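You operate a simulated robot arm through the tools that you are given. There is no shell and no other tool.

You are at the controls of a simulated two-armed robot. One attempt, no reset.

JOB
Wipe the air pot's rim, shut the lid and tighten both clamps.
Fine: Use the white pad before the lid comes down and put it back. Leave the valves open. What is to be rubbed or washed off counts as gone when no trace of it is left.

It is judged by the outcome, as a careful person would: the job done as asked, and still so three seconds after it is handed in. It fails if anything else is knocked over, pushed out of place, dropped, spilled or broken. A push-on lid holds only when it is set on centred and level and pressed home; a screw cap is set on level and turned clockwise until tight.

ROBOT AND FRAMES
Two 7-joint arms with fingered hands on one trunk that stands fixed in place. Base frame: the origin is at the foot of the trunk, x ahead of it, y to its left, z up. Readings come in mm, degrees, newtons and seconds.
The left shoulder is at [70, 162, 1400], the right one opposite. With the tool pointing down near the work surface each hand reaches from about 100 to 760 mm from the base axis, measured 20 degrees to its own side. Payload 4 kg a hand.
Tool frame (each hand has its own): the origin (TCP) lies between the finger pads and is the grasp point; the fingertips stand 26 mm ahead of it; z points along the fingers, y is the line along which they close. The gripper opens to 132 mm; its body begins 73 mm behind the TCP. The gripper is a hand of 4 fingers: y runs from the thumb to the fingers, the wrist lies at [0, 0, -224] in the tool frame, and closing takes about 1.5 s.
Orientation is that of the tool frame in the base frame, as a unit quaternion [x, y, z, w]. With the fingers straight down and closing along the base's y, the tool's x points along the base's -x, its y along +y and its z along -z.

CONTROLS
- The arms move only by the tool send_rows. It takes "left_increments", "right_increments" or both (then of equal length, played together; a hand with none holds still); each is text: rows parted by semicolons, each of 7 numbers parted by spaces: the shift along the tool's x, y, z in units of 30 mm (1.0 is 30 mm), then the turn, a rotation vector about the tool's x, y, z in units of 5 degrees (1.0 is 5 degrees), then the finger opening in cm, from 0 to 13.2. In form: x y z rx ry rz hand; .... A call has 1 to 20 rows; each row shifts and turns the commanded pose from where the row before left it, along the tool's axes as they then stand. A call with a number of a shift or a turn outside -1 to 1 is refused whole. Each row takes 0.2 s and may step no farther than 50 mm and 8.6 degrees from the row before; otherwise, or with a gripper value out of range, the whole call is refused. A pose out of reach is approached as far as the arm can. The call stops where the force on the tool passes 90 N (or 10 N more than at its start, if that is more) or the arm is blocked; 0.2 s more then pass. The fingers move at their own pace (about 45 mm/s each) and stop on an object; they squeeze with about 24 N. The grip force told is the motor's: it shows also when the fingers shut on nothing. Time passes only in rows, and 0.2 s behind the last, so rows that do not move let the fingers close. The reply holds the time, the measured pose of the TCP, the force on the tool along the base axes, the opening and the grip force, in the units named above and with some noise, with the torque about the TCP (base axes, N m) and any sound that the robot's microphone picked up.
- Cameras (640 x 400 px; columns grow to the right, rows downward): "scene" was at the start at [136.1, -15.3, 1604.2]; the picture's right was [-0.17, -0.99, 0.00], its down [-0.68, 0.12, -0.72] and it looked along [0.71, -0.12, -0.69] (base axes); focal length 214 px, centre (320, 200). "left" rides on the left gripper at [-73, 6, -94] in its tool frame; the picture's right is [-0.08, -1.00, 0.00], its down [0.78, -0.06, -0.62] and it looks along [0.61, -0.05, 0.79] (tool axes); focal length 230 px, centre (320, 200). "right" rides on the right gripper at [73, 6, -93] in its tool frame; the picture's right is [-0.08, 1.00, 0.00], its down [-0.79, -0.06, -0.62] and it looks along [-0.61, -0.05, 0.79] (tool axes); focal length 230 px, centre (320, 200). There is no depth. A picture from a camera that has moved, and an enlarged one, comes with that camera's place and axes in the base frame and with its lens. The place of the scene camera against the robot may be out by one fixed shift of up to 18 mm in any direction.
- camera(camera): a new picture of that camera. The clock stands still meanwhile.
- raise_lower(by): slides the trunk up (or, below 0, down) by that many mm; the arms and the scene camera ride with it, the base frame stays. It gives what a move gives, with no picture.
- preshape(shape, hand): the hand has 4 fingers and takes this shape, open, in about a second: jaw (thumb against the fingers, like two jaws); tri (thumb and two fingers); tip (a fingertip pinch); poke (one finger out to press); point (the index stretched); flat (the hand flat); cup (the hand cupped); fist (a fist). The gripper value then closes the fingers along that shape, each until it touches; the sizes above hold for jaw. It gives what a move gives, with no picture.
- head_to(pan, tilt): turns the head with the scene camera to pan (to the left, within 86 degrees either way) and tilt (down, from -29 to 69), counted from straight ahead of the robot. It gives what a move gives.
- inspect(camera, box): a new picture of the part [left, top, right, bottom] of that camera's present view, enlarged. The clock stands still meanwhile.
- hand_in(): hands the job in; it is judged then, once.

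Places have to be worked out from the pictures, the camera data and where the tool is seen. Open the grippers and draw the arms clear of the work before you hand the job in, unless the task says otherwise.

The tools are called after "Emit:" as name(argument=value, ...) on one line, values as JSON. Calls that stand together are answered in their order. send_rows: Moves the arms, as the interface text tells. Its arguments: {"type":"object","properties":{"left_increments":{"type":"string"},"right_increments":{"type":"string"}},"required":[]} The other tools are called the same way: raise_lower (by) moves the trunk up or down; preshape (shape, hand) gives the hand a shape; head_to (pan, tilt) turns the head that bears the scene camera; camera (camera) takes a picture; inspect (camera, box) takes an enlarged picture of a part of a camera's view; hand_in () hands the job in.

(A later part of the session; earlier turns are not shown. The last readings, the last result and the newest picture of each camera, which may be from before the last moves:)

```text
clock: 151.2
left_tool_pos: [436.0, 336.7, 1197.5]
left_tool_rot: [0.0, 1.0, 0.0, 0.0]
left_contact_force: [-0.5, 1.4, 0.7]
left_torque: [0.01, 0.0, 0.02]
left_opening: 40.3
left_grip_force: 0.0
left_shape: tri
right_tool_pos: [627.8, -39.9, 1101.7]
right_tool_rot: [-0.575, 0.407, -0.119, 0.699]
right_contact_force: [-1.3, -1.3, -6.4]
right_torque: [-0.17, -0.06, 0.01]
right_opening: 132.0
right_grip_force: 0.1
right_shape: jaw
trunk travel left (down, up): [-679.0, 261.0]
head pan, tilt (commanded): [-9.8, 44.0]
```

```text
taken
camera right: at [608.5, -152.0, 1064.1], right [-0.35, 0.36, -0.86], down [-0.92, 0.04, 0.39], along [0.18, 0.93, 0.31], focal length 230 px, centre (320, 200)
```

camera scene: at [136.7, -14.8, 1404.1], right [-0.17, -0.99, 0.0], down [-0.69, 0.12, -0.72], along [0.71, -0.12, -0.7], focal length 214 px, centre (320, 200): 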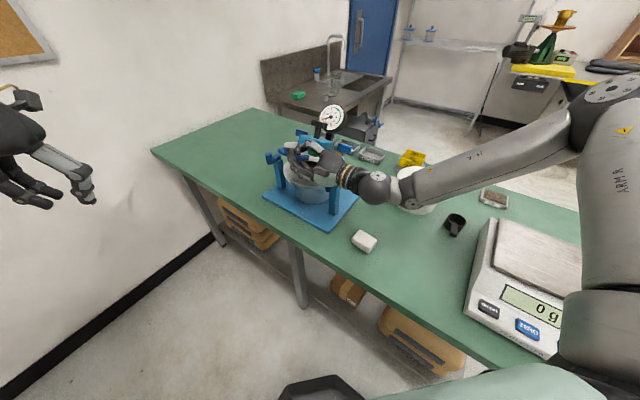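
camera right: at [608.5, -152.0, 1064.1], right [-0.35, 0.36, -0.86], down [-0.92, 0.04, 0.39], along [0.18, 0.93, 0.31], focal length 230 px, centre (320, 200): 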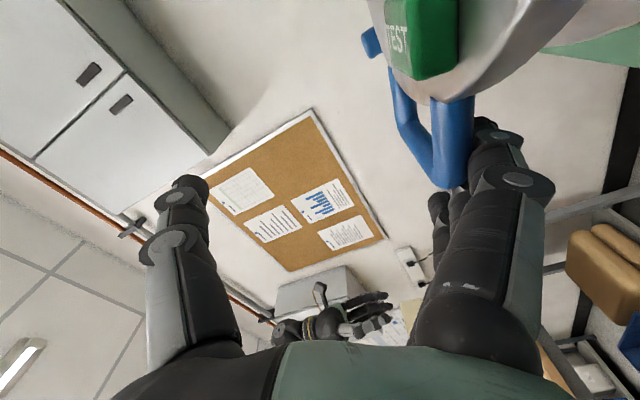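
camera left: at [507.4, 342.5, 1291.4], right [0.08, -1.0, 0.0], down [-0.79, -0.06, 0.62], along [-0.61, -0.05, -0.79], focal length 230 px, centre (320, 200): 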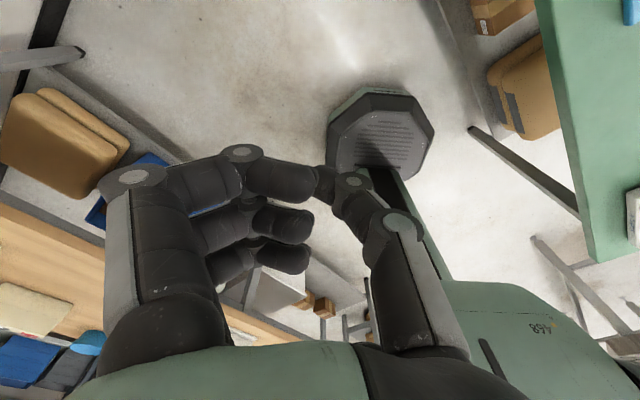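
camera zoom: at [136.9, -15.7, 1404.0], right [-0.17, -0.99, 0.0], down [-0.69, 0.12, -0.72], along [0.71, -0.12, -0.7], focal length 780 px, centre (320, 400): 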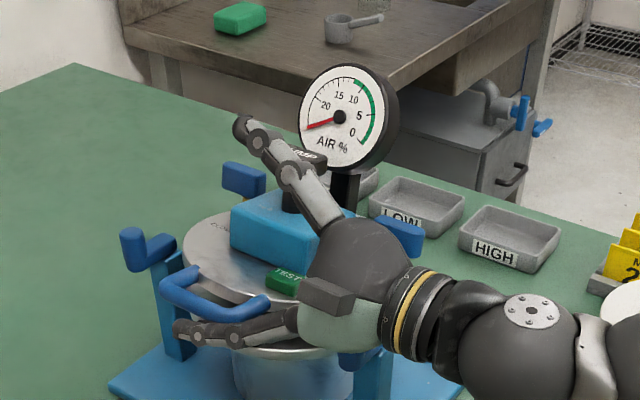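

The lid is about 14° from closed, resting on my fingers, and the hand camera is above the right post. I'll roll the hand a little further and lower it 20 mm to bring the lid closer down.

Emit:
send_rows(right_increments="0.09 0.2 0 0 0 -1 13.2; 0.08 0.2 0 0 0 -1 13.2; 0.06 0.21 0 0 0 -1 13.2; 0 0 0 0 0 0 13.2")

Emit:
inspect(camera="scene", box=[250, 90, 390, 200])

Emit:
camera(camera="right")

```text
clock: 152.2
left_tool_pos: [432.5, 337.3, 1199.0]
left_tool_rot: [-0.001, 1.0, 0.0, 0.002]
left_contact_force: [0.1, -0.1, 0.3]
left_torque: [0.0, -0.01, -0.02]
left_opening: 40.6
left_grip_force: 0.1
left_shape: tri
right_tool_pos: [625.7, -38.3, 1084.9]
right_tool_rot: [-0.623, 0.327, -0.209, 0.679]
right_contact_force: [-9.7, 9.3, 4.0]
right_torque: [-0.32, 1.14, -0.65]
right_opening: 131.8
right_grip_force: 0.3
right_shape: jaw
trunk travel left (down, up): [-679.0, 261.0]
head pan, tilt (commanded): [-9.8, 44.0]
```

```text
3.64 times, centred on (320, 145) of scene
camera zoom: at [133.6, -13.8, 1404.5], right [-0.17, -0.99, 0.0], down [-0.68, 0.12, -0.72], along [0.71, -0.12, -0.69], focal length 780 px, centre (320, 400)
```

zoom: 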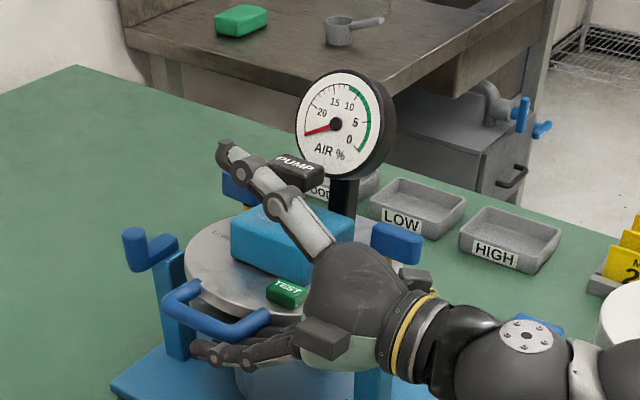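

```text
taken
camera right: at [610.3, -154.6, 1065.2], right [-0.18, 0.19, -0.97], down [-0.98, 0.1, 0.2], along [0.13, 0.98, 0.17], focal length 230 px, centre (320, 200)
```

right: 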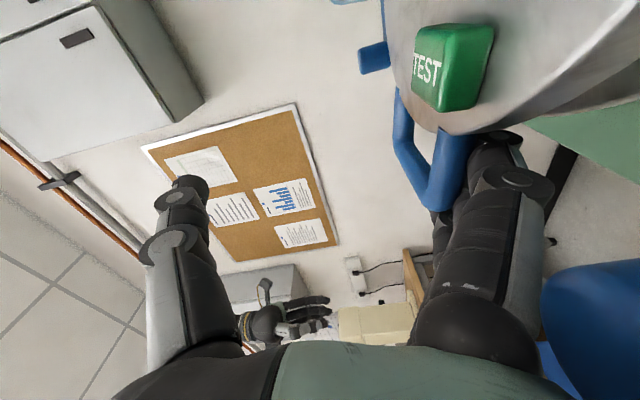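

There's a 13 N sideways push: the base of my index finger is touching the right clamp's peg, along its arm so it hasn't turned. I'll shift the hand 12 mm away from it toward the front and check the force.

Emit:
send_rows(right_increments="-0.2 0 0 0 0 0 13.2; -0.25 -0.05 0 0 0 0 13.2; 0 0 0 0 0 0 13.2")

Emit:
camera(camera="right")

Emit:
inspect(camera="scene", box=[250, 90, 390, 220])

```text
clock: 153.0
left_tool_pos: [434.9, 335.3, 1198.1]
left_tool_rot: [0.0, 1.0, -0.001, 0.0]
left_contact_force: [-0.2, 1.2, -0.3]
left_torque: [0.01, -0.01, 0.0]
left_opening: 40.5
left_grip_force: 0.0
left_shape: tri
right_tool_pos: [619.5, -32.6, 1085.8]
right_tool_rot: [-0.624, 0.329, -0.209, 0.677]
right_contact_force: [0.5, -4.7, -7.2]
right_torque: [-0.33, 0.03, -0.03]
right_opening: 132.0
right_grip_force: 0.0
right_shape: jaw
trunk travel left (down, up): [-679.0, 261.0]
head pan, tilt (commanded): [-9.8, 44.0]
```

```text
taken
camera right: at [603.9, -148.9, 1066.3], right [-0.18, 0.19, -0.97], down [-0.97, 0.1, 0.2], along [0.14, 0.98, 0.16], focal length 230 px, centre (320, 200)
```

right: 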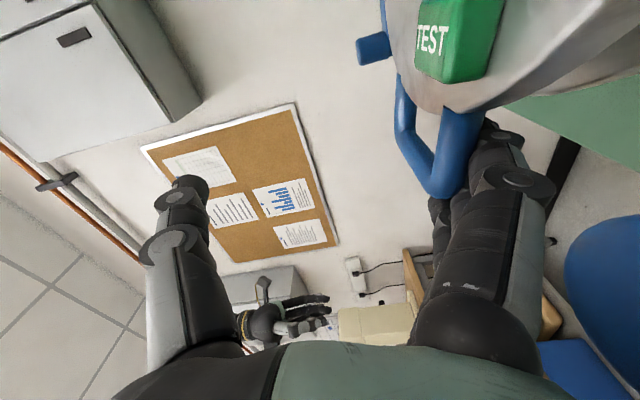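

```text
3.08 times, centred on (320, 155) of scene
camera zoom: at [137.1, -16.3, 1403.9], right [-0.17, -0.99, 0.0], down [-0.69, 0.12, -0.72], along [0.71, -0.12, -0.7], focal length 660 px, centre (320, 338)
```

zoom: 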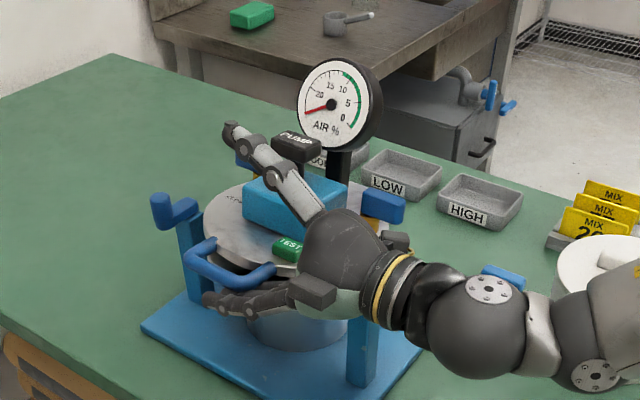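

The force is now just the lid's weight (7 N), about 10° from closed. I'll slide the hand straight back along the bar so the handle slips off the fingertips and the lid settles the last bit.

Emit:
send_rows(right_increments="0 0 -0.5 0 0 0 13.2; 0 0 -0.5 0 0 0 13.2; 0 0 -0.5 0 0 0 13.2; 0 0 -0.5 0 0 0 13.2; 0 0 -0.5 0 0 0 13.2; 0 0 0 0 0 0 13.2")

Emit:
inspect(camera="scene", box=[250, 90, 390, 220])

Emit:
camera(camera="right")

```text
clock: 154.4
left_tool_pos: [434.7, 337.7, 1198.1]
left_tool_rot: [0.0, 1.0, 0.001, 0.0]
left_contact_force: [-0.1, 0.9, -0.3]
left_torque: [-0.02, 0.01, -0.01]
left_opening: 40.3
left_grip_force: 0.0
left_shape: tri
right_tool_pos: [566.2, -83.5, 1084.8]
right_tool_rot: [-0.624, 0.328, -0.208, 0.678]
right_contact_force: [-0.1, 0.1, 0.7]
right_torque: [0.01, -0.02, 0.01]
right_opening: 131.9
right_grip_force: 0.0
right_shape: jaw
trunk travel left (down, up): [-679.0, 261.0]
head pan, tilt (commanded): [-9.8, 44.0]
```

```text
3.08 times, centred on (320, 155) of scene
camera zoom: at [136.6, -14.7, 1404.1], right [-0.17, -0.99, 0.0], down [-0.68, 0.12, -0.72], along [0.71, -0.12, -0.69], focal length 660 px, centre (320, 338)
```

zoom: 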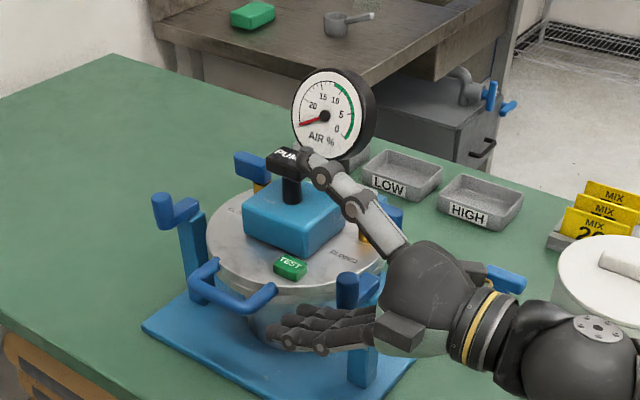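

```text
taken
camera right: at [550.8, -200.6, 1065.9], right [-0.18, 0.19, -0.97], down [-0.97, 0.1, 0.2], along [0.13, 0.98, 0.17], focal length 230 px, centre (320, 200)
```

right: 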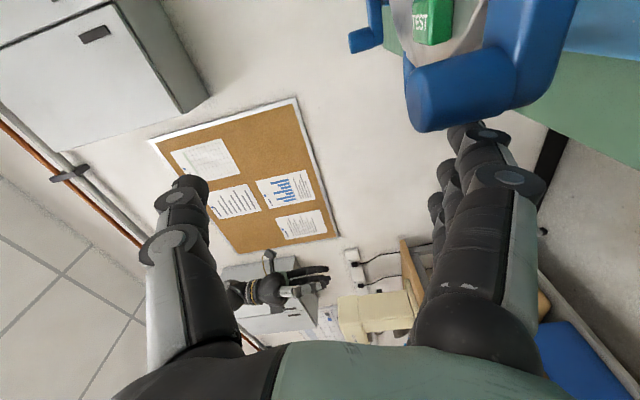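

The lid has dropped shut and the force is zero. I'll pull the hand back clear of the clamp and raise it, then inspect the lid.

Emit:
send_rows(right_increments="0 0 -0.8 0 0 0 13.2; 0 0 -0.8 0 0 0 13.2; 0 0 -0.8 0 0 0 13.2; 0 -0.9 -0.1 0 0 0 13.2; 0 -0.9 -0.1 0 0 0 13.2; 0 -0.9 0 0 0 0 13.2; 0 0 0 0 0 0 13.2")

Emit:
camera(camera="scene")

Emit:
inspect(camera="scene", box=[255, 100, 375, 210])

```text
clock: 156.0
left_tool_pos: [435.3, 337.0, 1197.7]
left_tool_rot: [0.0, 1.0, 0.001, 0.0]
left_contact_force: [0.7, -0.8, 0.5]
left_torque: [0.04, 0.03, 0.0]
left_opening: 40.5
left_grip_force: 0.1
left_shape: tri
right_tool_pos: [521.1, -149.0, 1167.1]
right_tool_rot: [-0.623, 0.329, -0.208, 0.678]
right_contact_force: [0.2, -0.2, -0.8]
right_torque: [0.03, 0.0, -0.01]
right_opening: 132.1
right_grip_force: 0.1
right_shape: jaw
trunk travel left (down, up): [-679.0, 261.0]
head pan, tilt (commanded): [-9.8, 44.0]
```

```text
taken
camera scene: at [136.4, -15.2, 1404.1], right [-0.17, -0.99, 0.0], down [-0.68, 0.12, -0.72], along [0.71, -0.12, -0.69], focal length 214 px, centre (320, 200)
```

scene: 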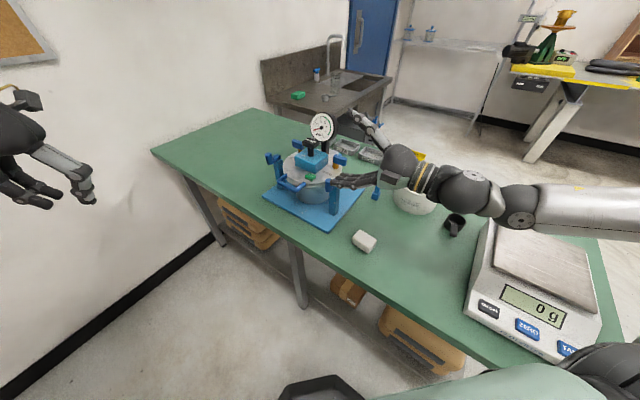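

```text
3.64 times, centred on (315, 155) of scene
camera zoom: at [136.4, -15.2, 1404.1], right [-0.17, -0.99, 0.0], down [-0.68, 0.12, -0.72], along [0.71, -0.12, -0.69], focal length 780 px, centre (338, 364)
```

zoom: 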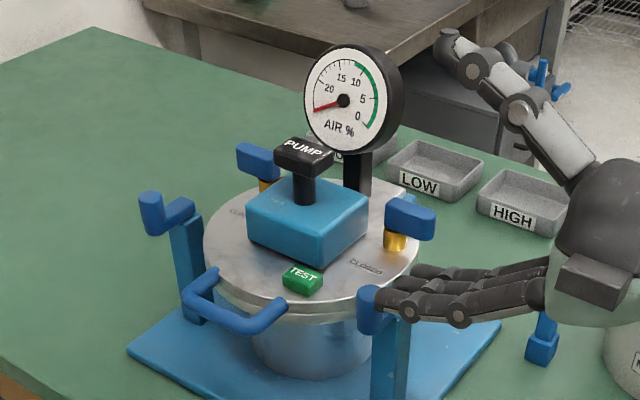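

The lid is down and level on the rim, and the valve levers look untouched. Next the clamps: I'll roll the right hand back to its normal orientation first.

Emit:
send_rows(right_increments="0 0 0 0 0 1 13.2; 0 0 0 0 0 1 13.2; 0 0 0 0 0 1 13.2; 0 0 0 0 0 1 13.2; 0 0 0 0 0 1 13.2; 0 0 0 0 0 1 13.2; 0 0 0 0 0 1 13.2; 0 0 0 0 0 1 13.2; 0 0 0 0 0 1 13.2; 0 0 0 0 0 1 13.2; 0 0 0 0 0 1 13.2; 0 0 0 0 0 1 13.2; 0 0 0 0 0 1 13.2; 0 0 0 0 0 1 13.2; 0 0 0 0 0 1 13.2; 0 0 0 0 0 0.9 13.2")

Emit:
inspect(camera="scene", box=[255, 100, 375, 210])

Emit:
camera(camera="scene")

```text
clock: 159.4
left_tool_pos: [434.0, 337.0, 1198.5]
left_tool_rot: [0.0, 1.0, 0.0, 0.001]
left_contact_force: [1.0, 0.7, -0.1]
left_torque: [0.02, -0.01, 0.0]
left_opening: 40.2
left_grip_force: 0.1
left_shape: tri
right_tool_pos: [520.8, -148.7, 1165.5]
right_tool_rot: [-0.268, 0.651, 0.274, 0.655]
right_contact_force: [-0.6, -0.5, 0.0]
right_torque: [0.01, 0.0, 0.01]
right_opening: 131.9
right_grip_force: 0.1
right_shape: jaw
trunk travel left (down, up): [-679.0, 261.0]
head pan, tilt (commanded): [-9.8, 44.0]
```

```text
3.64 times, centred on (315, 155) of scene
camera zoom: at [136.1, -15.3, 1404.1], right [-0.17, -0.99, 0.0], down [-0.68, 0.12, -0.72], along [0.71, -0.12, -0.69], focal length 780 px, centre (338, 364)
```

zoom: 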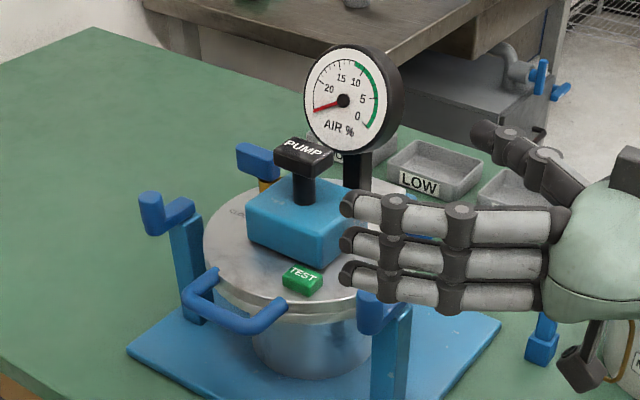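

```text
taken
camera scene: at [136.1, -15.3, 1404.1], right [-0.17, -0.99, 0.0], down [-0.68, 0.12, -0.72], along [0.71, -0.12, -0.69], focal length 214 px, centre (320, 200)
```

scene: 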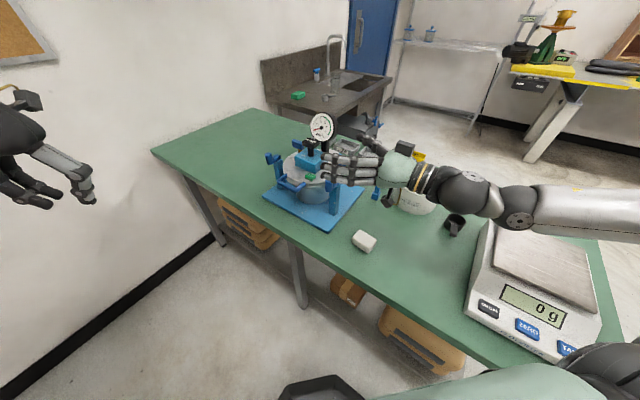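

Now I'll bring the right hand to a 30° tilt with 30° yaw, behind and above the right clamp, and switch to the tip pinch.

Emit:
send_rows(right_increments="0.167 -0.07 -0.128 0 1 0 13.2; 0.176 -0.07 -0.113 0 1 0 13.2; 0.186 -0.07 -0.098 0 1 0 13.2; 0.193 -0.07 -0.08 0 1 0 13.2; 0.2 -0.07 -0.064 0 1 0 13.2; 0.205 -0.07 -0.046 0 1 0 13.2; 0.208 -0.07 -0.028 0 1 0 13.2; 0.21 -0.07 -0.01 0 1 0 13.2; 0.21 -0.07 0.009 0 1 0 13.2; 0.208 -0.07 0.027 0 1 0 13.2; 0.205 -0.07 0.045 0 1 0 13.2; 0.2 -0.07 0.06 0 1 0 13.2; 0 0 0 0.5 0 0.867 13.2; 0 0 0 0.5 0 0.867 13.2; 0 0 0 0.5 0 0.867 13.2; 0 0 0 0 0 0 13.2")

Emit:
preshape(hand="right", shape="tip")

Emit:
camera(camera="right")

Emit:
inspect(camera="scene", box=[255, 100, 375, 210])

```text
clock: 162.8
left_tool_pos: [433.7, 336.4, 1198.9]
left_tool_rot: [0.0, 1.0, 0.0, 0.001]
left_contact_force: [-0.1, 0.9, -0.3]
left_torque: [0.01, 0.03, 0.01]
left_opening: 40.8
left_grip_force: 0.1
left_shape: tri
right_tool_pos: [505.9, -200.7, 1106.0]
right_tool_rot: [-0.25, 0.932, 0.071, 0.251]
right_contact_force: [-0.1, 1.2, -0.1]
right_torque: [-0.02, -0.01, 0.0]
right_opening: 131.8
right_grip_force: 0.0
right_shape: jaw
trunk travel left (down, up): [-679.0, 261.0]
head pan, tilt (commanded): [-9.8, 44.0]
```

```text
clock: 163.7
left_tool_pos: [434.4, 337.5, 1198.4]
left_tool_rot: [0.0, 1.0, -0.001, 0.0]
left_contact_force: [0.0, -0.4, -0.6]
left_torque: [0.0, -0.02, -0.01]
left_opening: 40.2
left_grip_force: 0.0
left_shape: tri
right_tool_pos: [506.1, -198.1, 1105.9]
right_tool_rot: [-0.25, 0.932, 0.07, 0.252]
right_contact_force: [-0.3, 0.8, 0.5]
right_torque: [-0.03, 0.02, -0.01]
right_opening: 131.8
right_grip_force: 0.2
right_shape: tip
trunk travel left (down, up): [-679.0, 261.0]
head pan, tilt (commanded): [-9.8, 44.0]
```

```text
taken
camera right: at [409.2, -250.7, 1150.0], right [-0.44, 0.9, 0.04], down [0.35, 0.13, 0.93], along [0.83, 0.43, -0.37], focal length 230 px, centre (320, 200)
```

right: 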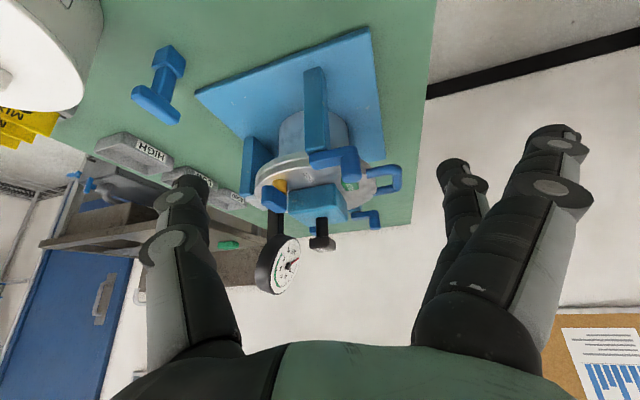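

```text
3.64 times, centred on (315, 155) of scene
camera zoom: at [136.2, -15.2, 1404.1], right [-0.17, -0.99, 0.0], down [-0.68, 0.12, -0.72], along [0.71, -0.12, -0.69], focal length 780 px, centre (338, 364)
```

zoom: 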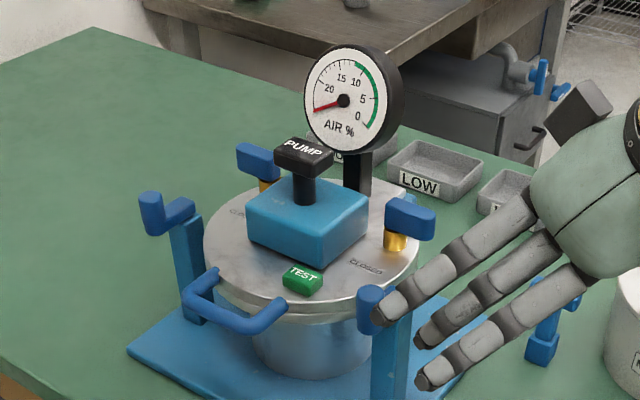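

I'll enlarge the closed lid and clamps to check seating, the valve positions and the arms' shape.

Emit:
inspect(camera="scene", box=[275, 125, 345, 175])

Emit:
inspect(camera="right", box=[230, 50, 430, 260])

Emit:
inspect(camera="scene", box=[318, 170, 348, 220])

```text
8.00 times, centred on (310, 150) of scene
camera zoom: at [136.2, -15.2, 1404.1], right [-0.17, -0.99, 0.0], down [-0.68, 0.12, -0.72], along [0.71, -0.12, -0.69], focal length 1716 px, centre (400, 600)
```

zoom: 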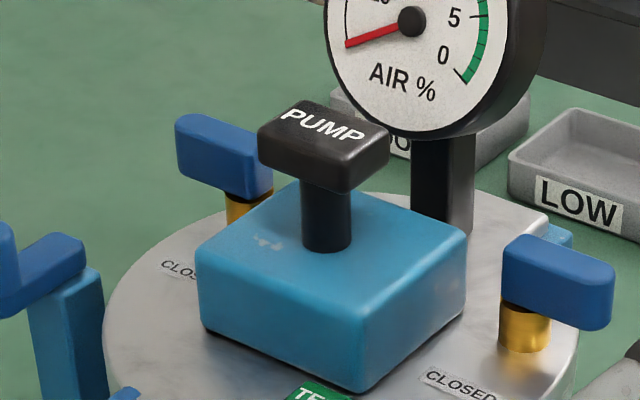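

```text
1.90 times, centred on (330, 155) of right
camera zoom: at [409.2, -250.7, 1150.0], right [-0.44, 0.9, 0.04], down [0.35, 0.13, 0.93], along [0.83, 0.43, -0.37], focal length 438 px, centre (301, 286)
```

zoom: 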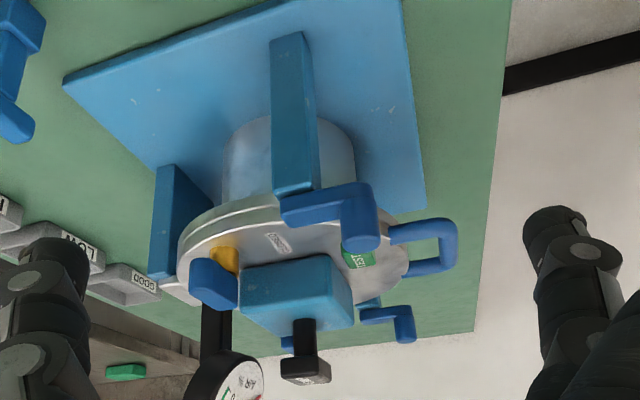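

```text
8.00 times, centred on (333, 195) of scene
camera zoom: at [136.2, -15.2, 1404.1], right [-0.17, -0.99, 0.0], down [-0.68, 0.12, -0.72], along [0.71, -0.12, -0.69], focal length 1716 px, centre (216, 240)
```

zoom: 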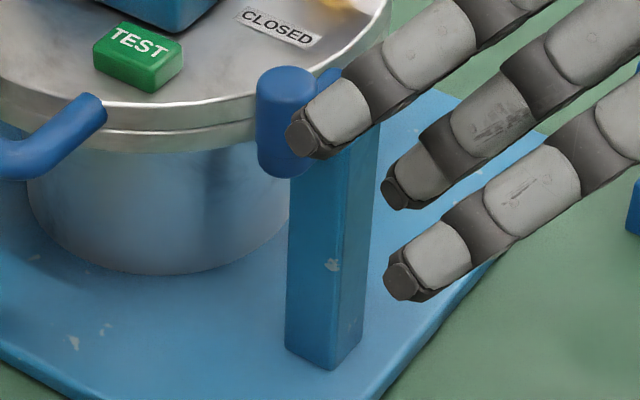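

The lid sits flush and both valve levers point away from CLOSED. The right clamp's peg is at about (586, -122), top z 1037, turning about the post at (617, -149). I'll position the open pinch above it.

Emit:
send_rows(right_increments="-0.558 0.216 0.62 0 0 0 13.2; -0.558 0.216 0.62 0 0 0 13.2; -0.558 0.216 0.62 0 0 0 13.2; -0.558 0.216 0.62 0 0 0 13.2; 0 0 0 0 0 0 13.2")

Emit:
camera(camera="right")

Emit:
inspect(camera="scene", box=[275, 130, 375, 220])

```text
clock: 164.9
left_tool_pos: [433.0, 335.8, 1198.9]
left_tool_rot: [0.0, 1.0, 0.0, 0.001]
left_contact_force: [0.1, -0.9, -0.3]
left_torque: [-0.03, -0.02, 0.01]
left_opening: 40.4
left_grip_force: 0.2
left_shape: tri
right_tool_pos: [576.0, -126.5, 1075.4]
right_tool_rot: [-0.25, 0.932, 0.07, 0.253]
right_contact_force: [-0.5, 0.6, -0.1]
right_torque: [0.0, 0.01, -0.02]
right_opening: 132.0
right_grip_force: 0.1
right_shape: tip
trunk travel left (down, up): [-679.0, 261.0]
head pan, tilt (commanded): [-9.8, 44.0]
```

```text
taken
camera right: at [478.5, -178.4, 1119.0], right [-0.44, 0.9, 0.04], down [0.35, 0.13, 0.93], along [0.83, 0.43, -0.37], focal length 230 px, centre (320, 200)
```

right: 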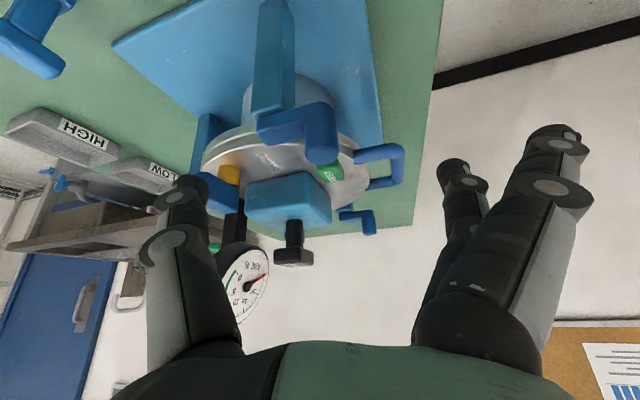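

```text
4.44 times, centred on (325, 175) of scene
camera zoom: at [135.1, -15.4, 1404.2], right [-0.17, -0.99, 0.0], down [-0.68, 0.12, -0.72], along [0.71, -0.12, -0.69], focal length 953 px, centre (298, 311)
```

zoom: 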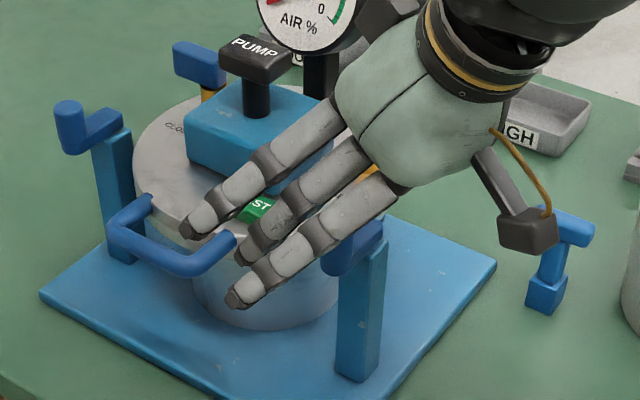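

The peg top works out to (585, -121, 1037), right in line. I'll lower 33 mm so the pinch straddles it.

Emit:
send_rows(right_increments="0.185 0 0.321 0 0 0 13.2; 0.185 0 0.321 0 0 0 13.2; 0.185 0 0.321 0 0 0 13.2; 0 0 0 0 0 0 13.2")

Emit:
inspect(camera="right", box=[180, 90, 460, 290])

```text
clock: 165.9
left_tool_pos: [434.1, 336.9, 1198.6]
left_tool_rot: [0.0, 1.0, 0.0, 0.001]
left_contact_force: [0.3, -0.6, -0.2]
left_torque: [-0.01, 0.0, 0.0]
left_opening: 40.5
left_grip_force: 0.1
left_shape: tri
right_tool_pos: [576.0, -128.3, 1040.4]
right_tool_rot: [-0.249, 0.932, 0.071, 0.252]
right_contact_force: [-0.3, -0.6, -0.9]
right_torque: [0.04, 0.04, 0.01]
right_opening: 131.8
right_grip_force: 0.0
right_shape: tip
trunk travel left (down, up): [-679.0, 261.0]
head pan, tilt (commanded): [-9.8, 44.0]
```

```text
2.00 times, centred on (320, 190) of right
camera zoom: at [478.8, -180.1, 1084.8], right [-0.44, 0.9, 0.04], down [0.35, 0.13, 0.93], along [0.83, 0.43, -0.37], focal length 460 px, centre (320, 220)
```

zoom: 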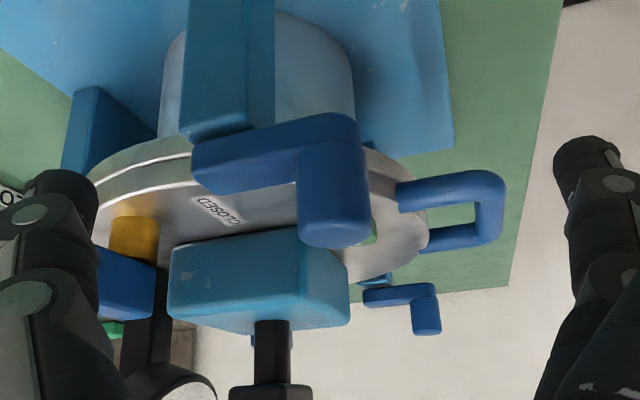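

The peg stands between thumb and middle finger. I'll close the pinch on it.

Emit:
send_rows(right_increments="0 0.1 0 0 0 0 9; 0 0 0 0 0 0 6; 0 0 0 0 0 0 4; 0 0 0 0 0 0 2; 0 0 0 0 0 0 0.5; 0 0 0 0 0 0 0.5; 0 0 0 0 0 0 0.5; 0 0 0 0 0 0 0.5; 0 0 0 0 0 0 0.5")

Emit:
inspect(camera="right", box=[180, 90, 460, 290])

```text
clock: 167.9
left_tool_pos: [434.7, 336.7, 1199.0]
left_tool_rot: [0.0, 1.0, -0.001, 0.001]
left_contact_force: [0.0, -0.2, -1.0]
left_torque: [-0.01, 0.02, 0.05]
left_opening: 40.4
left_grip_force: 0.1
left_shape: tri
right_tool_pos: [574.2, -127.6, 1041.1]
right_tool_rot: [-0.25, 0.932, 0.07, 0.252]
right_contact_force: [-1.6, -0.4, -2.6]
right_torque: [0.01, 0.05, 0.0]
right_opening: 12.1
right_grip_force: 24.0
right_shape: tip
trunk travel left (down, up): [-679.0, 261.0]
head pan, tilt (commanded): [-9.8, 44.0]
```

```text
2.00 times, centred on (320, 190) of right
camera zoom: at [477.0, -178.3, 1085.7], right [-0.44, 0.9, 0.04], down [0.35, 0.13, 0.93], along [0.83, 0.43, -0.37], focal length 460 px, centre (320, 220)
```

zoom: 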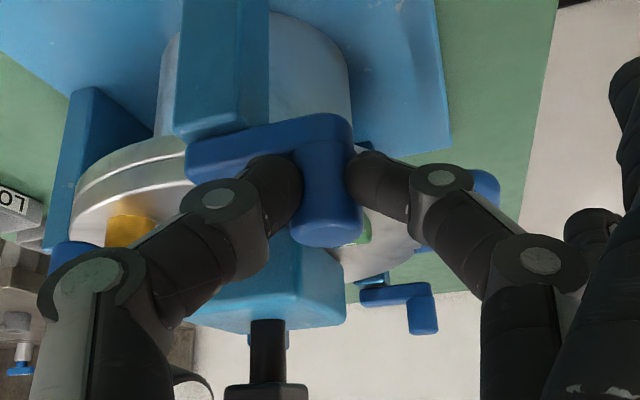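

The peg is held at 24 N. I'll turn it clockwise about the post in 8° steps, 40° first, and watch the force.

Emit:
send_rows(right_increments="-0.151 0.049 0.087 0 0 0 0.5; -0.159 0.025 0.092 0 0 0 0.5; -0.158 0.002 0.091 0 0 0 0.5; -0.160 -0.026 0.093 0 0 0 0.5; -0.151 -0.051 0.087 0 0 0 0.5; 0 0 0 0 0 0 0.5")

Emit:
camera(camera="right")

Emit:
inspect(camera="scene", box=[275, 130, 375, 220])

```text
clock: 169.3
left_tool_pos: [434.5, 336.2, 1198.7]
left_tool_rot: [0.0, 1.0, 0.0, 0.0]
left_contact_force: [-0.5, 1.2, 0.4]
left_torque: [-0.02, 0.05, -0.03]
left_opening: 40.5
left_grip_force: 0.2
left_shape: tri
right_tool_pos: [597.1, -111.7, 1041.1]
right_tool_rot: [-0.25, 0.932, 0.071, 0.253]
right_contact_force: [-0.4, -0.9, 0.7]
right_torque: [0.05, 0.03, 0.0]
right_opening: 7.7
right_grip_force: 24.2
right_shape: tip
trunk travel left (down, up): [-679.0, 261.0]
head pan, tilt (commanded): [-9.8, 44.0]
```

```text
taken
camera right: at [499.8, -163.9, 1086.0], right [-0.44, 0.9, 0.04], down [0.35, 0.13, 0.93], along [0.83, 0.43, -0.37], focal length 230 px, centre (320, 200)
```

right: 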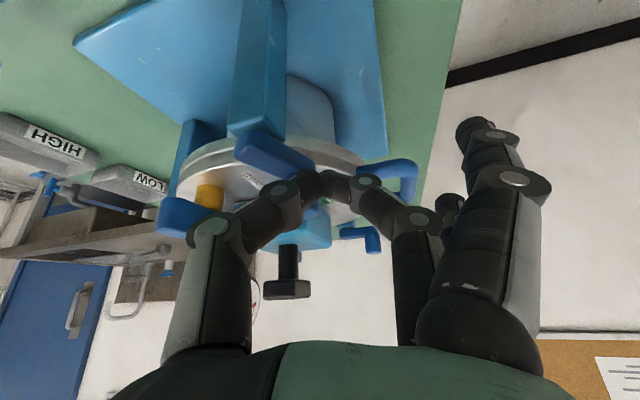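

```text
4.44 times, centred on (325, 175) of scene
camera zoom: at [136.0, -15.3, 1404.2], right [-0.17, -0.99, 0.0], down [-0.68, 0.12, -0.72], along [0.71, -0.12, -0.69], focal length 953 px, centre (298, 311)
```

zoom: 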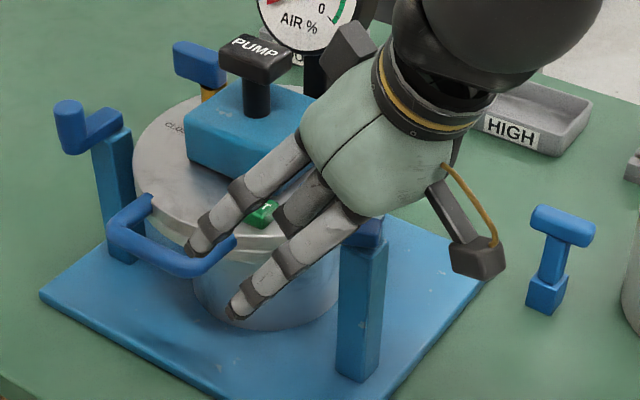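

The arm turned with little force, but the pinch has narrowed to 8 mm, so I'll check whether the peg is still held.

Emit:
inspect(camera="right", box=[210, 110, 430, 270])

Emit:
inspect(camera="scene", box=[310, 165, 350, 195])

```text
2.50 times, centred on (320, 190) of right
camera zoom: at [499.8, -163.9, 1086.0], right [-0.44, 0.9, 0.04], down [0.35, 0.13, 0.93], along [0.83, 0.43, -0.37], focal length 575 px, centre (320, 225)
```

zoom: 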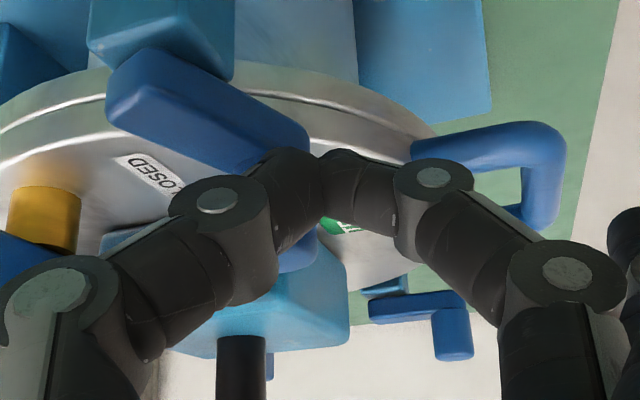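

```text
13.33 times, centred on (330, 180) of scene
camera zoom: at [136.0, -15.3, 1404.2], right [-0.17, -0.99, 0.0], down [-0.68, 0.12, -0.72], along [0.71, -0.12, -0.69], focal length 2860 px, centre (187, 467)
```

zoom: 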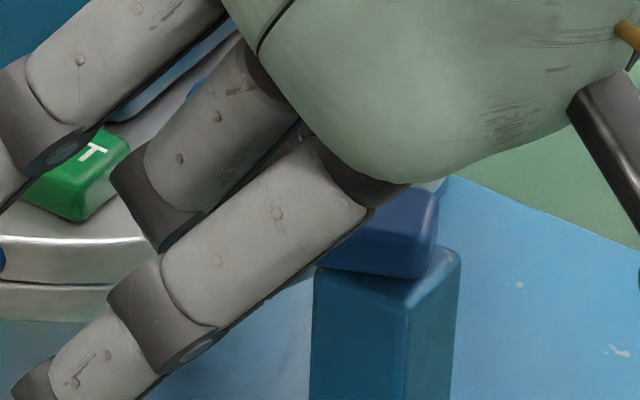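

The pinch slipped to the near side of the peg, but the arm has turned about 45°. I'll open slightly, lift clear and look at the clamp again for an accurate fix.

Emit:
send_rows(right_increments="0 0 0 0 0 0 3; 0 0 0 0 0 0 3; -0.35 0 -0.6 0 0 0 3; -0.35 0 -0.6 0 0 0 3; 0.3 0 -0.75 0 0 0 3; 0.3 0 -0.75 0 0 0 3; 0.3 0 -0.75 0 0 0 3; 0 0 0 0 0 0 3")

Emit:
camera(camera="right")

Emit:
inspect(camera="right", box=[220, 60, 420, 200])

Emit:
inspect(camera="scene", box=[275, 130, 375, 220])

```text
clock: 171.1
left_tool_pos: [435.5, 337.1, 1197.5]
left_tool_rot: [0.0, 1.0, 0.001, 0.0]
left_contact_force: [-0.4, 0.4, 0.6]
left_torque: [-0.02, 0.02, 0.0]
left_opening: 40.4
left_grip_force: 0.1
left_shape: tri
right_tool_pos: [544.7, -142.8, 1127.9]
right_tool_rot: [-0.25, 0.932, 0.07, 0.253]
right_contact_force: [0.2, 0.3, -0.2]
right_torque: [-0.01, 0.01, 0.01]
right_opening: 29.6
right_grip_force: 0.0
right_shape: tip
trunk travel left (down, up): [-679.0, 261.0]
head pan, tilt (commanded): [-9.8, 44.0]
```

```text
taken
camera right: at [448.1, -192.4, 1172.4], right [-0.44, 0.9, 0.04], down [0.35, 0.13, 0.93], along [0.83, 0.43, -0.37], focal length 230 px, centre (320, 200)
```

right: 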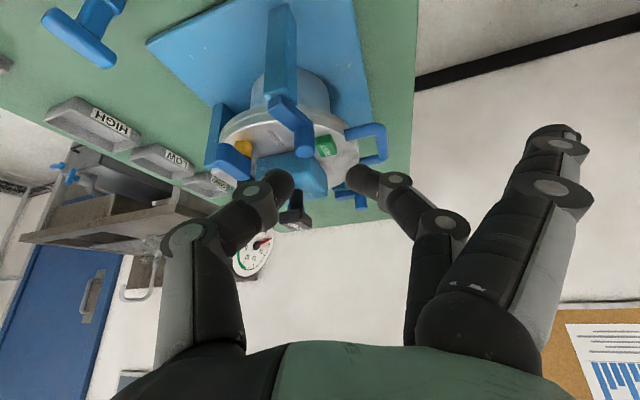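

```text
2.86 times, centred on (320, 130) of right
camera zoom: at [448.1, -192.4, 1172.4], right [-0.44, 0.9, 0.04], down [0.35, 0.13, 0.93], along [0.83, 0.43, -0.37], focal length 657 px, centre (320, 400)
```

zoom: 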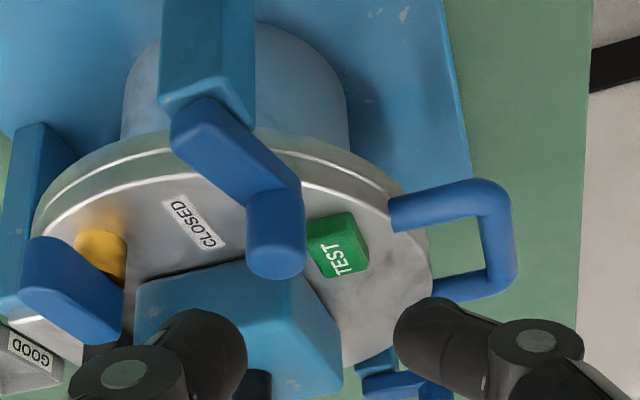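

```text
4.44 times, centred on (325, 175) of scene
camera zoom: at [136.8, -15.1, 1404.0], right [-0.17, -0.99, 0.0], down [-0.69, 0.12, -0.72], along [0.71, -0.12, -0.7], focal length 953 px, centre (298, 311)
```

zoom: 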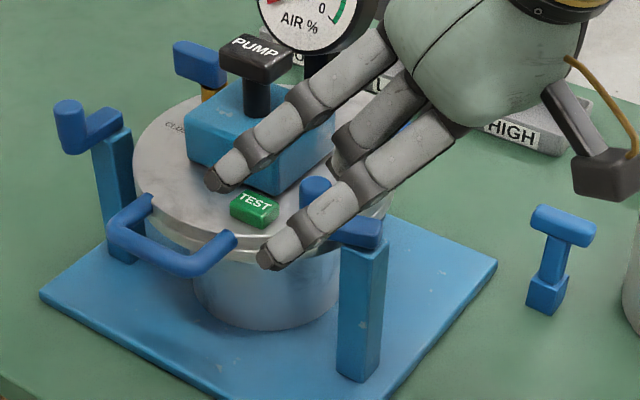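

Clear view now: the right arm has swung to about 60° azimuth, its peg at about (629, -116), already over the lid edge. I'll close the fingertips and use them to push the peg further clockwise; first coming down just behind it.

Emit:
send_rows(right_increments="-0.14 0.098 0.735 0 0 0 1.5; -0.14 0.098 0.735 0 0 0 0; -0.14 0.098 0.735 0 0 0 0; -0.14 0.098 0.735 0 0 0 0; 0.175 0 0.303 0 0 0 0; 0.175 0 0.303 0 0 0 0; 0 0 0 0 0 0 0")

Emit:
inspect(camera="right", box=[220, 90, 420, 240])

Emit:
inspect(camera="scene", box=[275, 130, 375, 220])

```text
clock: 172.7
left_tool_pos: [434.0, 337.4, 1198.0]
left_tool_rot: [0.001, 1.0, 0.0, 0.0]
left_contact_force: [0.4, -0.4, 0.2]
left_torque: [-0.03, 0.01, 0.01]
left_opening: 40.7
left_grip_force: 0.2
left_shape: tri
right_tool_pos: [591.5, -100.1, 1038.8]
right_tool_rot: [-0.251, 0.932, 0.07, 0.252]
right_contact_force: [-0.9, 0.7, -1.0]
right_torque: [-0.02, -0.01, 0.0]
right_opening: 0.0
right_grip_force: 23.5
right_shape: tip
trunk travel left (down, up): [-679.0, 261.0]
head pan, tilt (commanded): [-9.8, 44.0]
```

```text
2.67 times, centred on (320, 165) of right
camera zoom: at [494.9, -151.9, 1082.5], right [-0.44, 0.9, 0.04], down [0.35, 0.13, 0.93], along [0.83, 0.43, -0.37], focal length 614 px, centre (320, 293)
```

zoom: 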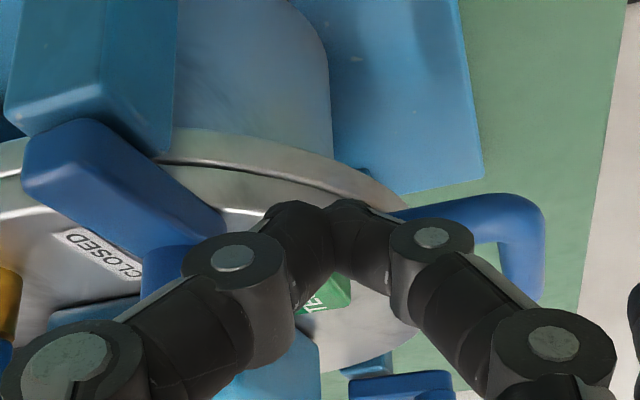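

```text
4.44 times, centred on (325, 175) of scene
camera zoom: at [136.3, -15.0, 1404.1], right [-0.17, -0.99, 0.0], down [-0.68, 0.12, -0.72], along [0.71, -0.12, -0.69], focal length 953 px, centre (298, 311)
```

zoom: 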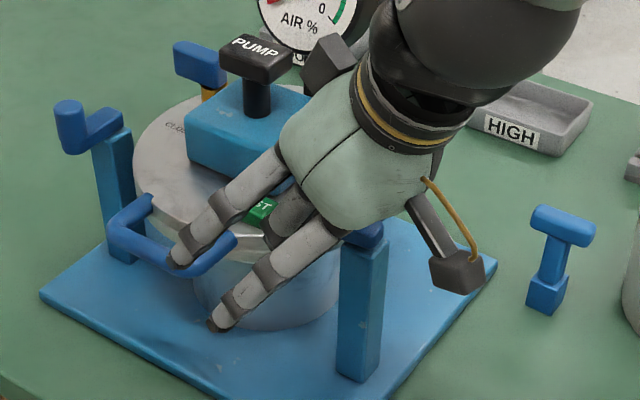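

The thumb tip is on the trailing side of the peg, about 15 mm away. I'll push toward -44° azimuth in small steps and watch for contact.

Emit:
send_rows(right_increments="-0.046 -0.193 0.027 0 0 0 0; -0.046 -0.193 0.027 0 0 0 0; -0.046 -0.193 0.027 0 0 0 0; -0.046 -0.193 0.027 0 0 0 0; 0 0 0 0 0 0 0")

Emit:
inspect(camera="right", box=[220, 90, 420, 240])

```text
clock: 173.9
left_tool_pos: [433.3, 337.5, 1198.1]
left_tool_rot: [0.0, 1.0, -0.001, 0.001]
left_contact_force: [-0.5, -0.5, -0.4]
left_torque: [0.03, 0.02, 0.02]
left_opening: 40.5
left_grip_force: 0.1
left_shape: tri
right_tool_pos: [609.6, -117.8, 1039.8]
right_tool_rot: [-0.251, 0.932, 0.071, 0.252]
right_contact_force: [-8.3, 2.4, -1.7]
right_torque: [0.04, 0.16, 0.02]
right_opening: 0.3
right_grip_force: 23.9
right_shape: tip
trunk travel left (down, up): [-679.0, 261.0]
head pan, tilt (commanded): [-9.8, 44.0]
```

```text
2.67 times, centred on (320, 165) of right
camera zoom: at [512.1, -168.8, 1083.8], right [-0.44, 0.9, 0.04], down [0.35, 0.13, 0.93], along [0.82, 0.43, -0.37], focal length 614 px, centre (320, 293)
```

zoom: 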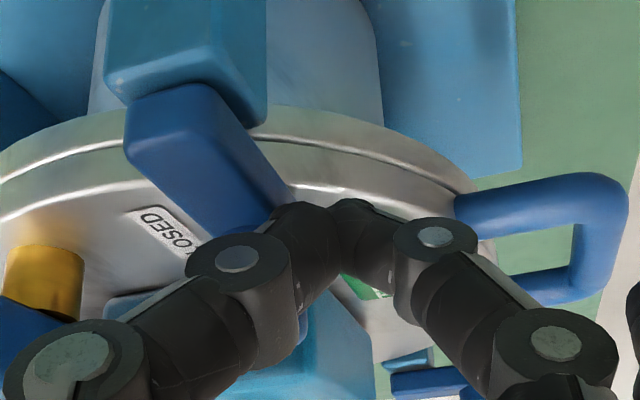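

Contact: 8.6 N resisting, and the arm is now at about 48° azimuth, over the lid. I'll push a little further to see whether it's against its stop.

Emit:
send_rows(right_increments="-0.03 -0.15 0.017 0 0 0 0; -0.03 -0.15 0.017 0 0 0 0; 0 0 0 0 0 0 0")

Emit:
inspect(camera="right", box=[220, 90, 420, 240])

```text
clock: 174.7
left_tool_pos: [431.4, 336.1, 1198.9]
left_tool_rot: [-0.001, 1.0, 0.0, 0.002]
left_contact_force: [-0.3, -0.3, 0.1]
left_torque: [0.01, 0.02, 0.04]
left_opening: 40.3
left_grip_force: 0.1
left_shape: tri
right_tool_pos: [611.8, -123.5, 1040.6]
right_tool_rot: [-0.252, 0.932, 0.07, 0.25]
right_contact_force: [-21.4, 2.7, -4.8]
right_torque: [0.07, 0.4, 0.14]
right_opening: 0.1
right_grip_force: 24.1
right_shape: tip
trunk travel left (down, up): [-679.0, 261.0]
head pan, tilt (commanded): [-9.8, 44.0]
```

```text
2.67 times, centred on (320, 165) of right
camera zoom: at [515.3, -175.8, 1084.3], right [-0.44, 0.9, 0.04], down [0.35, 0.13, 0.93], along [0.82, 0.43, -0.37], focal length 614 px, centre (320, 293)
```

zoom: 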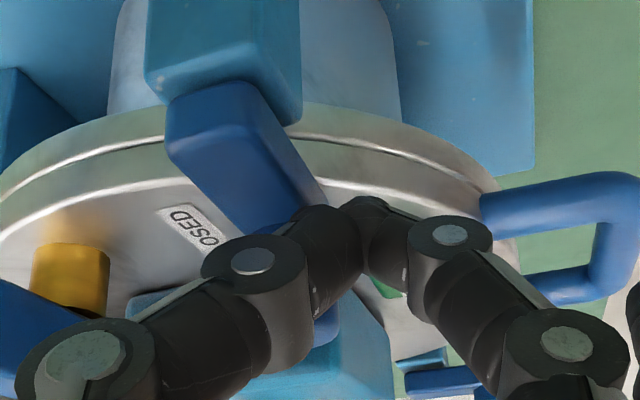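

The arm stays at about 50° while the force climbs to 21 N, so it has turned 90° and met its stop. I'll give one firm extra push along the tightening direction to be sure.

Emit:
send_rows(right_increments="-0.06 -0.15 0.035 0 0 0 0; -0.03 -0.1 0.017 0 0 0 0; 0 0 0 0 0 0 0")

Emit:
inspect(camera="right", box=[220, 90, 420, 240])

Emit:
inspect(camera="scene", box=[275, 130, 375, 220])

```text
clock: 175.5
left_tool_pos: [429.5, 336.2, 1201.3]
left_tool_rot: [0.0, 1.0, 0.0, 0.003]
left_contact_force: [-0.5, -0.5, 0.0]
left_torque: [0.0, -0.01, -0.01]
left_opening: 40.4
left_grip_force: 0.2
left_shape: tri
right_tool_pos: [616.3, -130.0, 1041.1]
right_tool_rot: [-0.251, 0.933, 0.07, 0.249]
right_contact_force: [-32.0, -3.8, -8.0]
right_torque: [-0.1, 0.59, 0.24]
right_opening: 0.1
right_grip_force: 23.3
right_shape: tip
trunk travel left (down, up): [-679.0, 261.0]
head pan, tilt (commanded): [-9.8, 44.0]
```

```text
2.67 times, centred on (320, 165) of right
camera zoom: at [519.1, -181.6, 1085.5], right [-0.45, 0.89, 0.05], down [0.35, 0.13, 0.93], along [0.82, 0.43, -0.37], focal length 614 px, centre (320, 293)
```

zoom: 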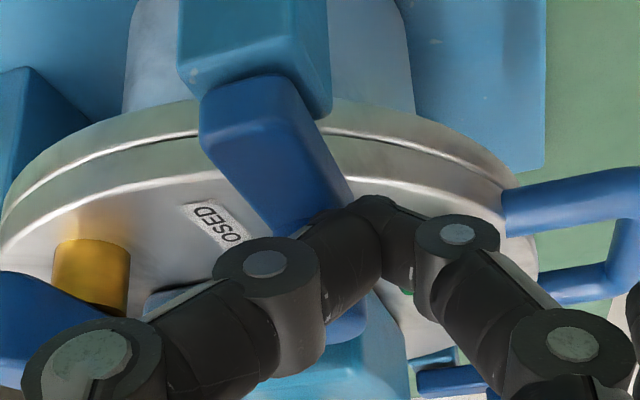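

```text
4.44 times, centred on (325, 175) of scene
camera zoom: at [130.4, -16.3, 1404.6], right [-0.17, -0.99, 0.0], down [-0.68, 0.12, -0.72], along [0.71, -0.12, -0.69], focal length 953 px, centre (298, 311)
```

zoom: 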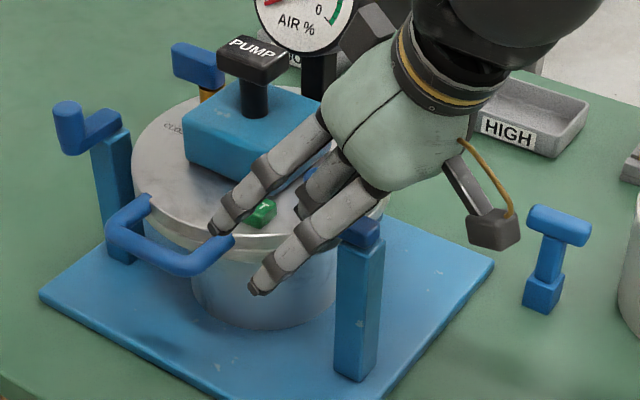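

It holds at 32 N without moving, so the right clamp is hard against its stop. I'll back off, lift clear and look.

Emit:
send_rows(right_increments="0.06 0.187 -0.035 0 0 0 0; 0.1 0.25 -0.1 0 0 0 0; -0.3 0.1 -0.6 0 0 0 0; -0.35 0 -0.6 0 0 0 0; 0.3 0 -0.75 0 0 0 0; 0.3 0 -0.75 0 0 0 0; 0.4 -0.3 -0.75 0 0 0 0; 0 0 0 0 0 0 0")

Emit:
inspect(camera="right", box=[220, 40, 420, 200])

Emit:
inspect(camera="scene", box=[275, 130, 375, 220])

Emit:
camera(camera="scene")

```text
clock: 177.3
left_tool_pos: [434.6, 336.4, 1198.0]
left_tool_rot: [0.0, 1.0, 0.001, -0.001]
left_contact_force: [0.1, 0.6, 0.6]
left_torque: [0.02, 0.01, -0.04]
left_opening: 40.8
left_grip_force: 0.0
left_shape: tri
right_tool_pos: [562.5, -157.5, 1124.2]
right_tool_rot: [-0.25, 0.932, 0.071, 0.252]
right_contact_force: [-0.5, -0.2, 0.4]
right_torque: [0.01, -0.01, -0.01]
right_opening: 0.1
right_grip_force: 24.3
right_shape: tip
trunk travel left (down, up): [-679.0, 261.0]
head pan, tilt (commanded): [-9.8, 44.0]
```

```text
2.50 times, centred on (320, 120) of right
camera zoom: at [465.0, -208.9, 1168.9], right [-0.44, 0.9, 0.04], down [0.35, 0.13, 0.93], along [0.83, 0.43, -0.37], focal length 575 px, centre (320, 400)
```

zoom: 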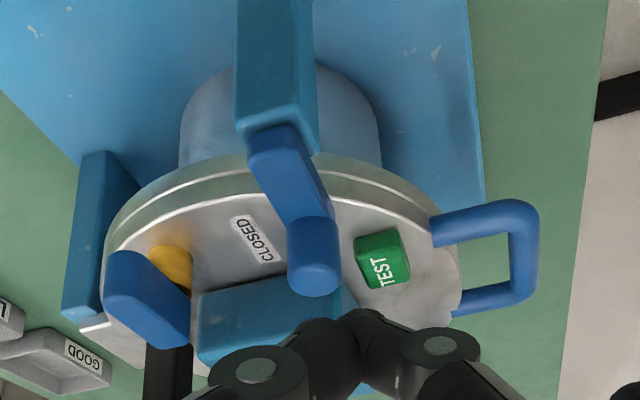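

```text
4.44 times, centred on (325, 175) of scene
camera zoom: at [136.9, -14.7, 1404.0], right [-0.17, -0.99, 0.0], down [-0.69, 0.12, -0.72], along [0.71, -0.12, -0.7], focal length 953 px, centre (298, 311)
```

zoom: 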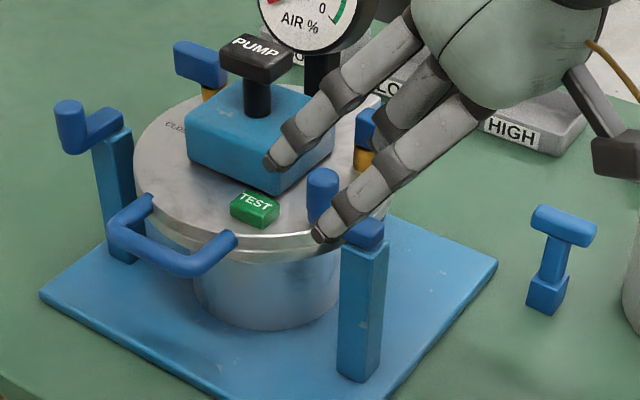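

```text
taken
camera scene: at [136.9, -14.7, 1404.0], right [-0.17, -0.99, 0.0], down [-0.69, 0.12, -0.72], along [0.71, -0.12, -0.7], focal length 214 px, centre (320, 200)
```

scene: 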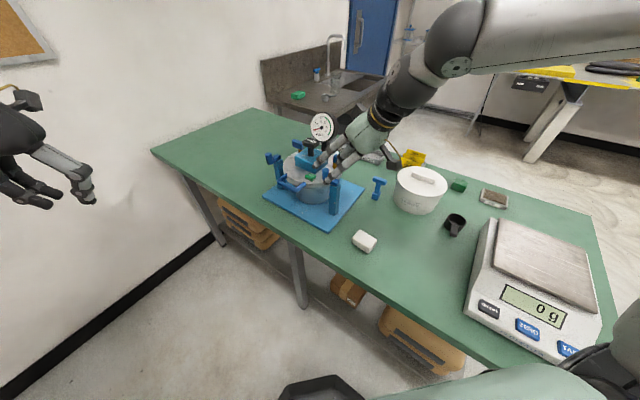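

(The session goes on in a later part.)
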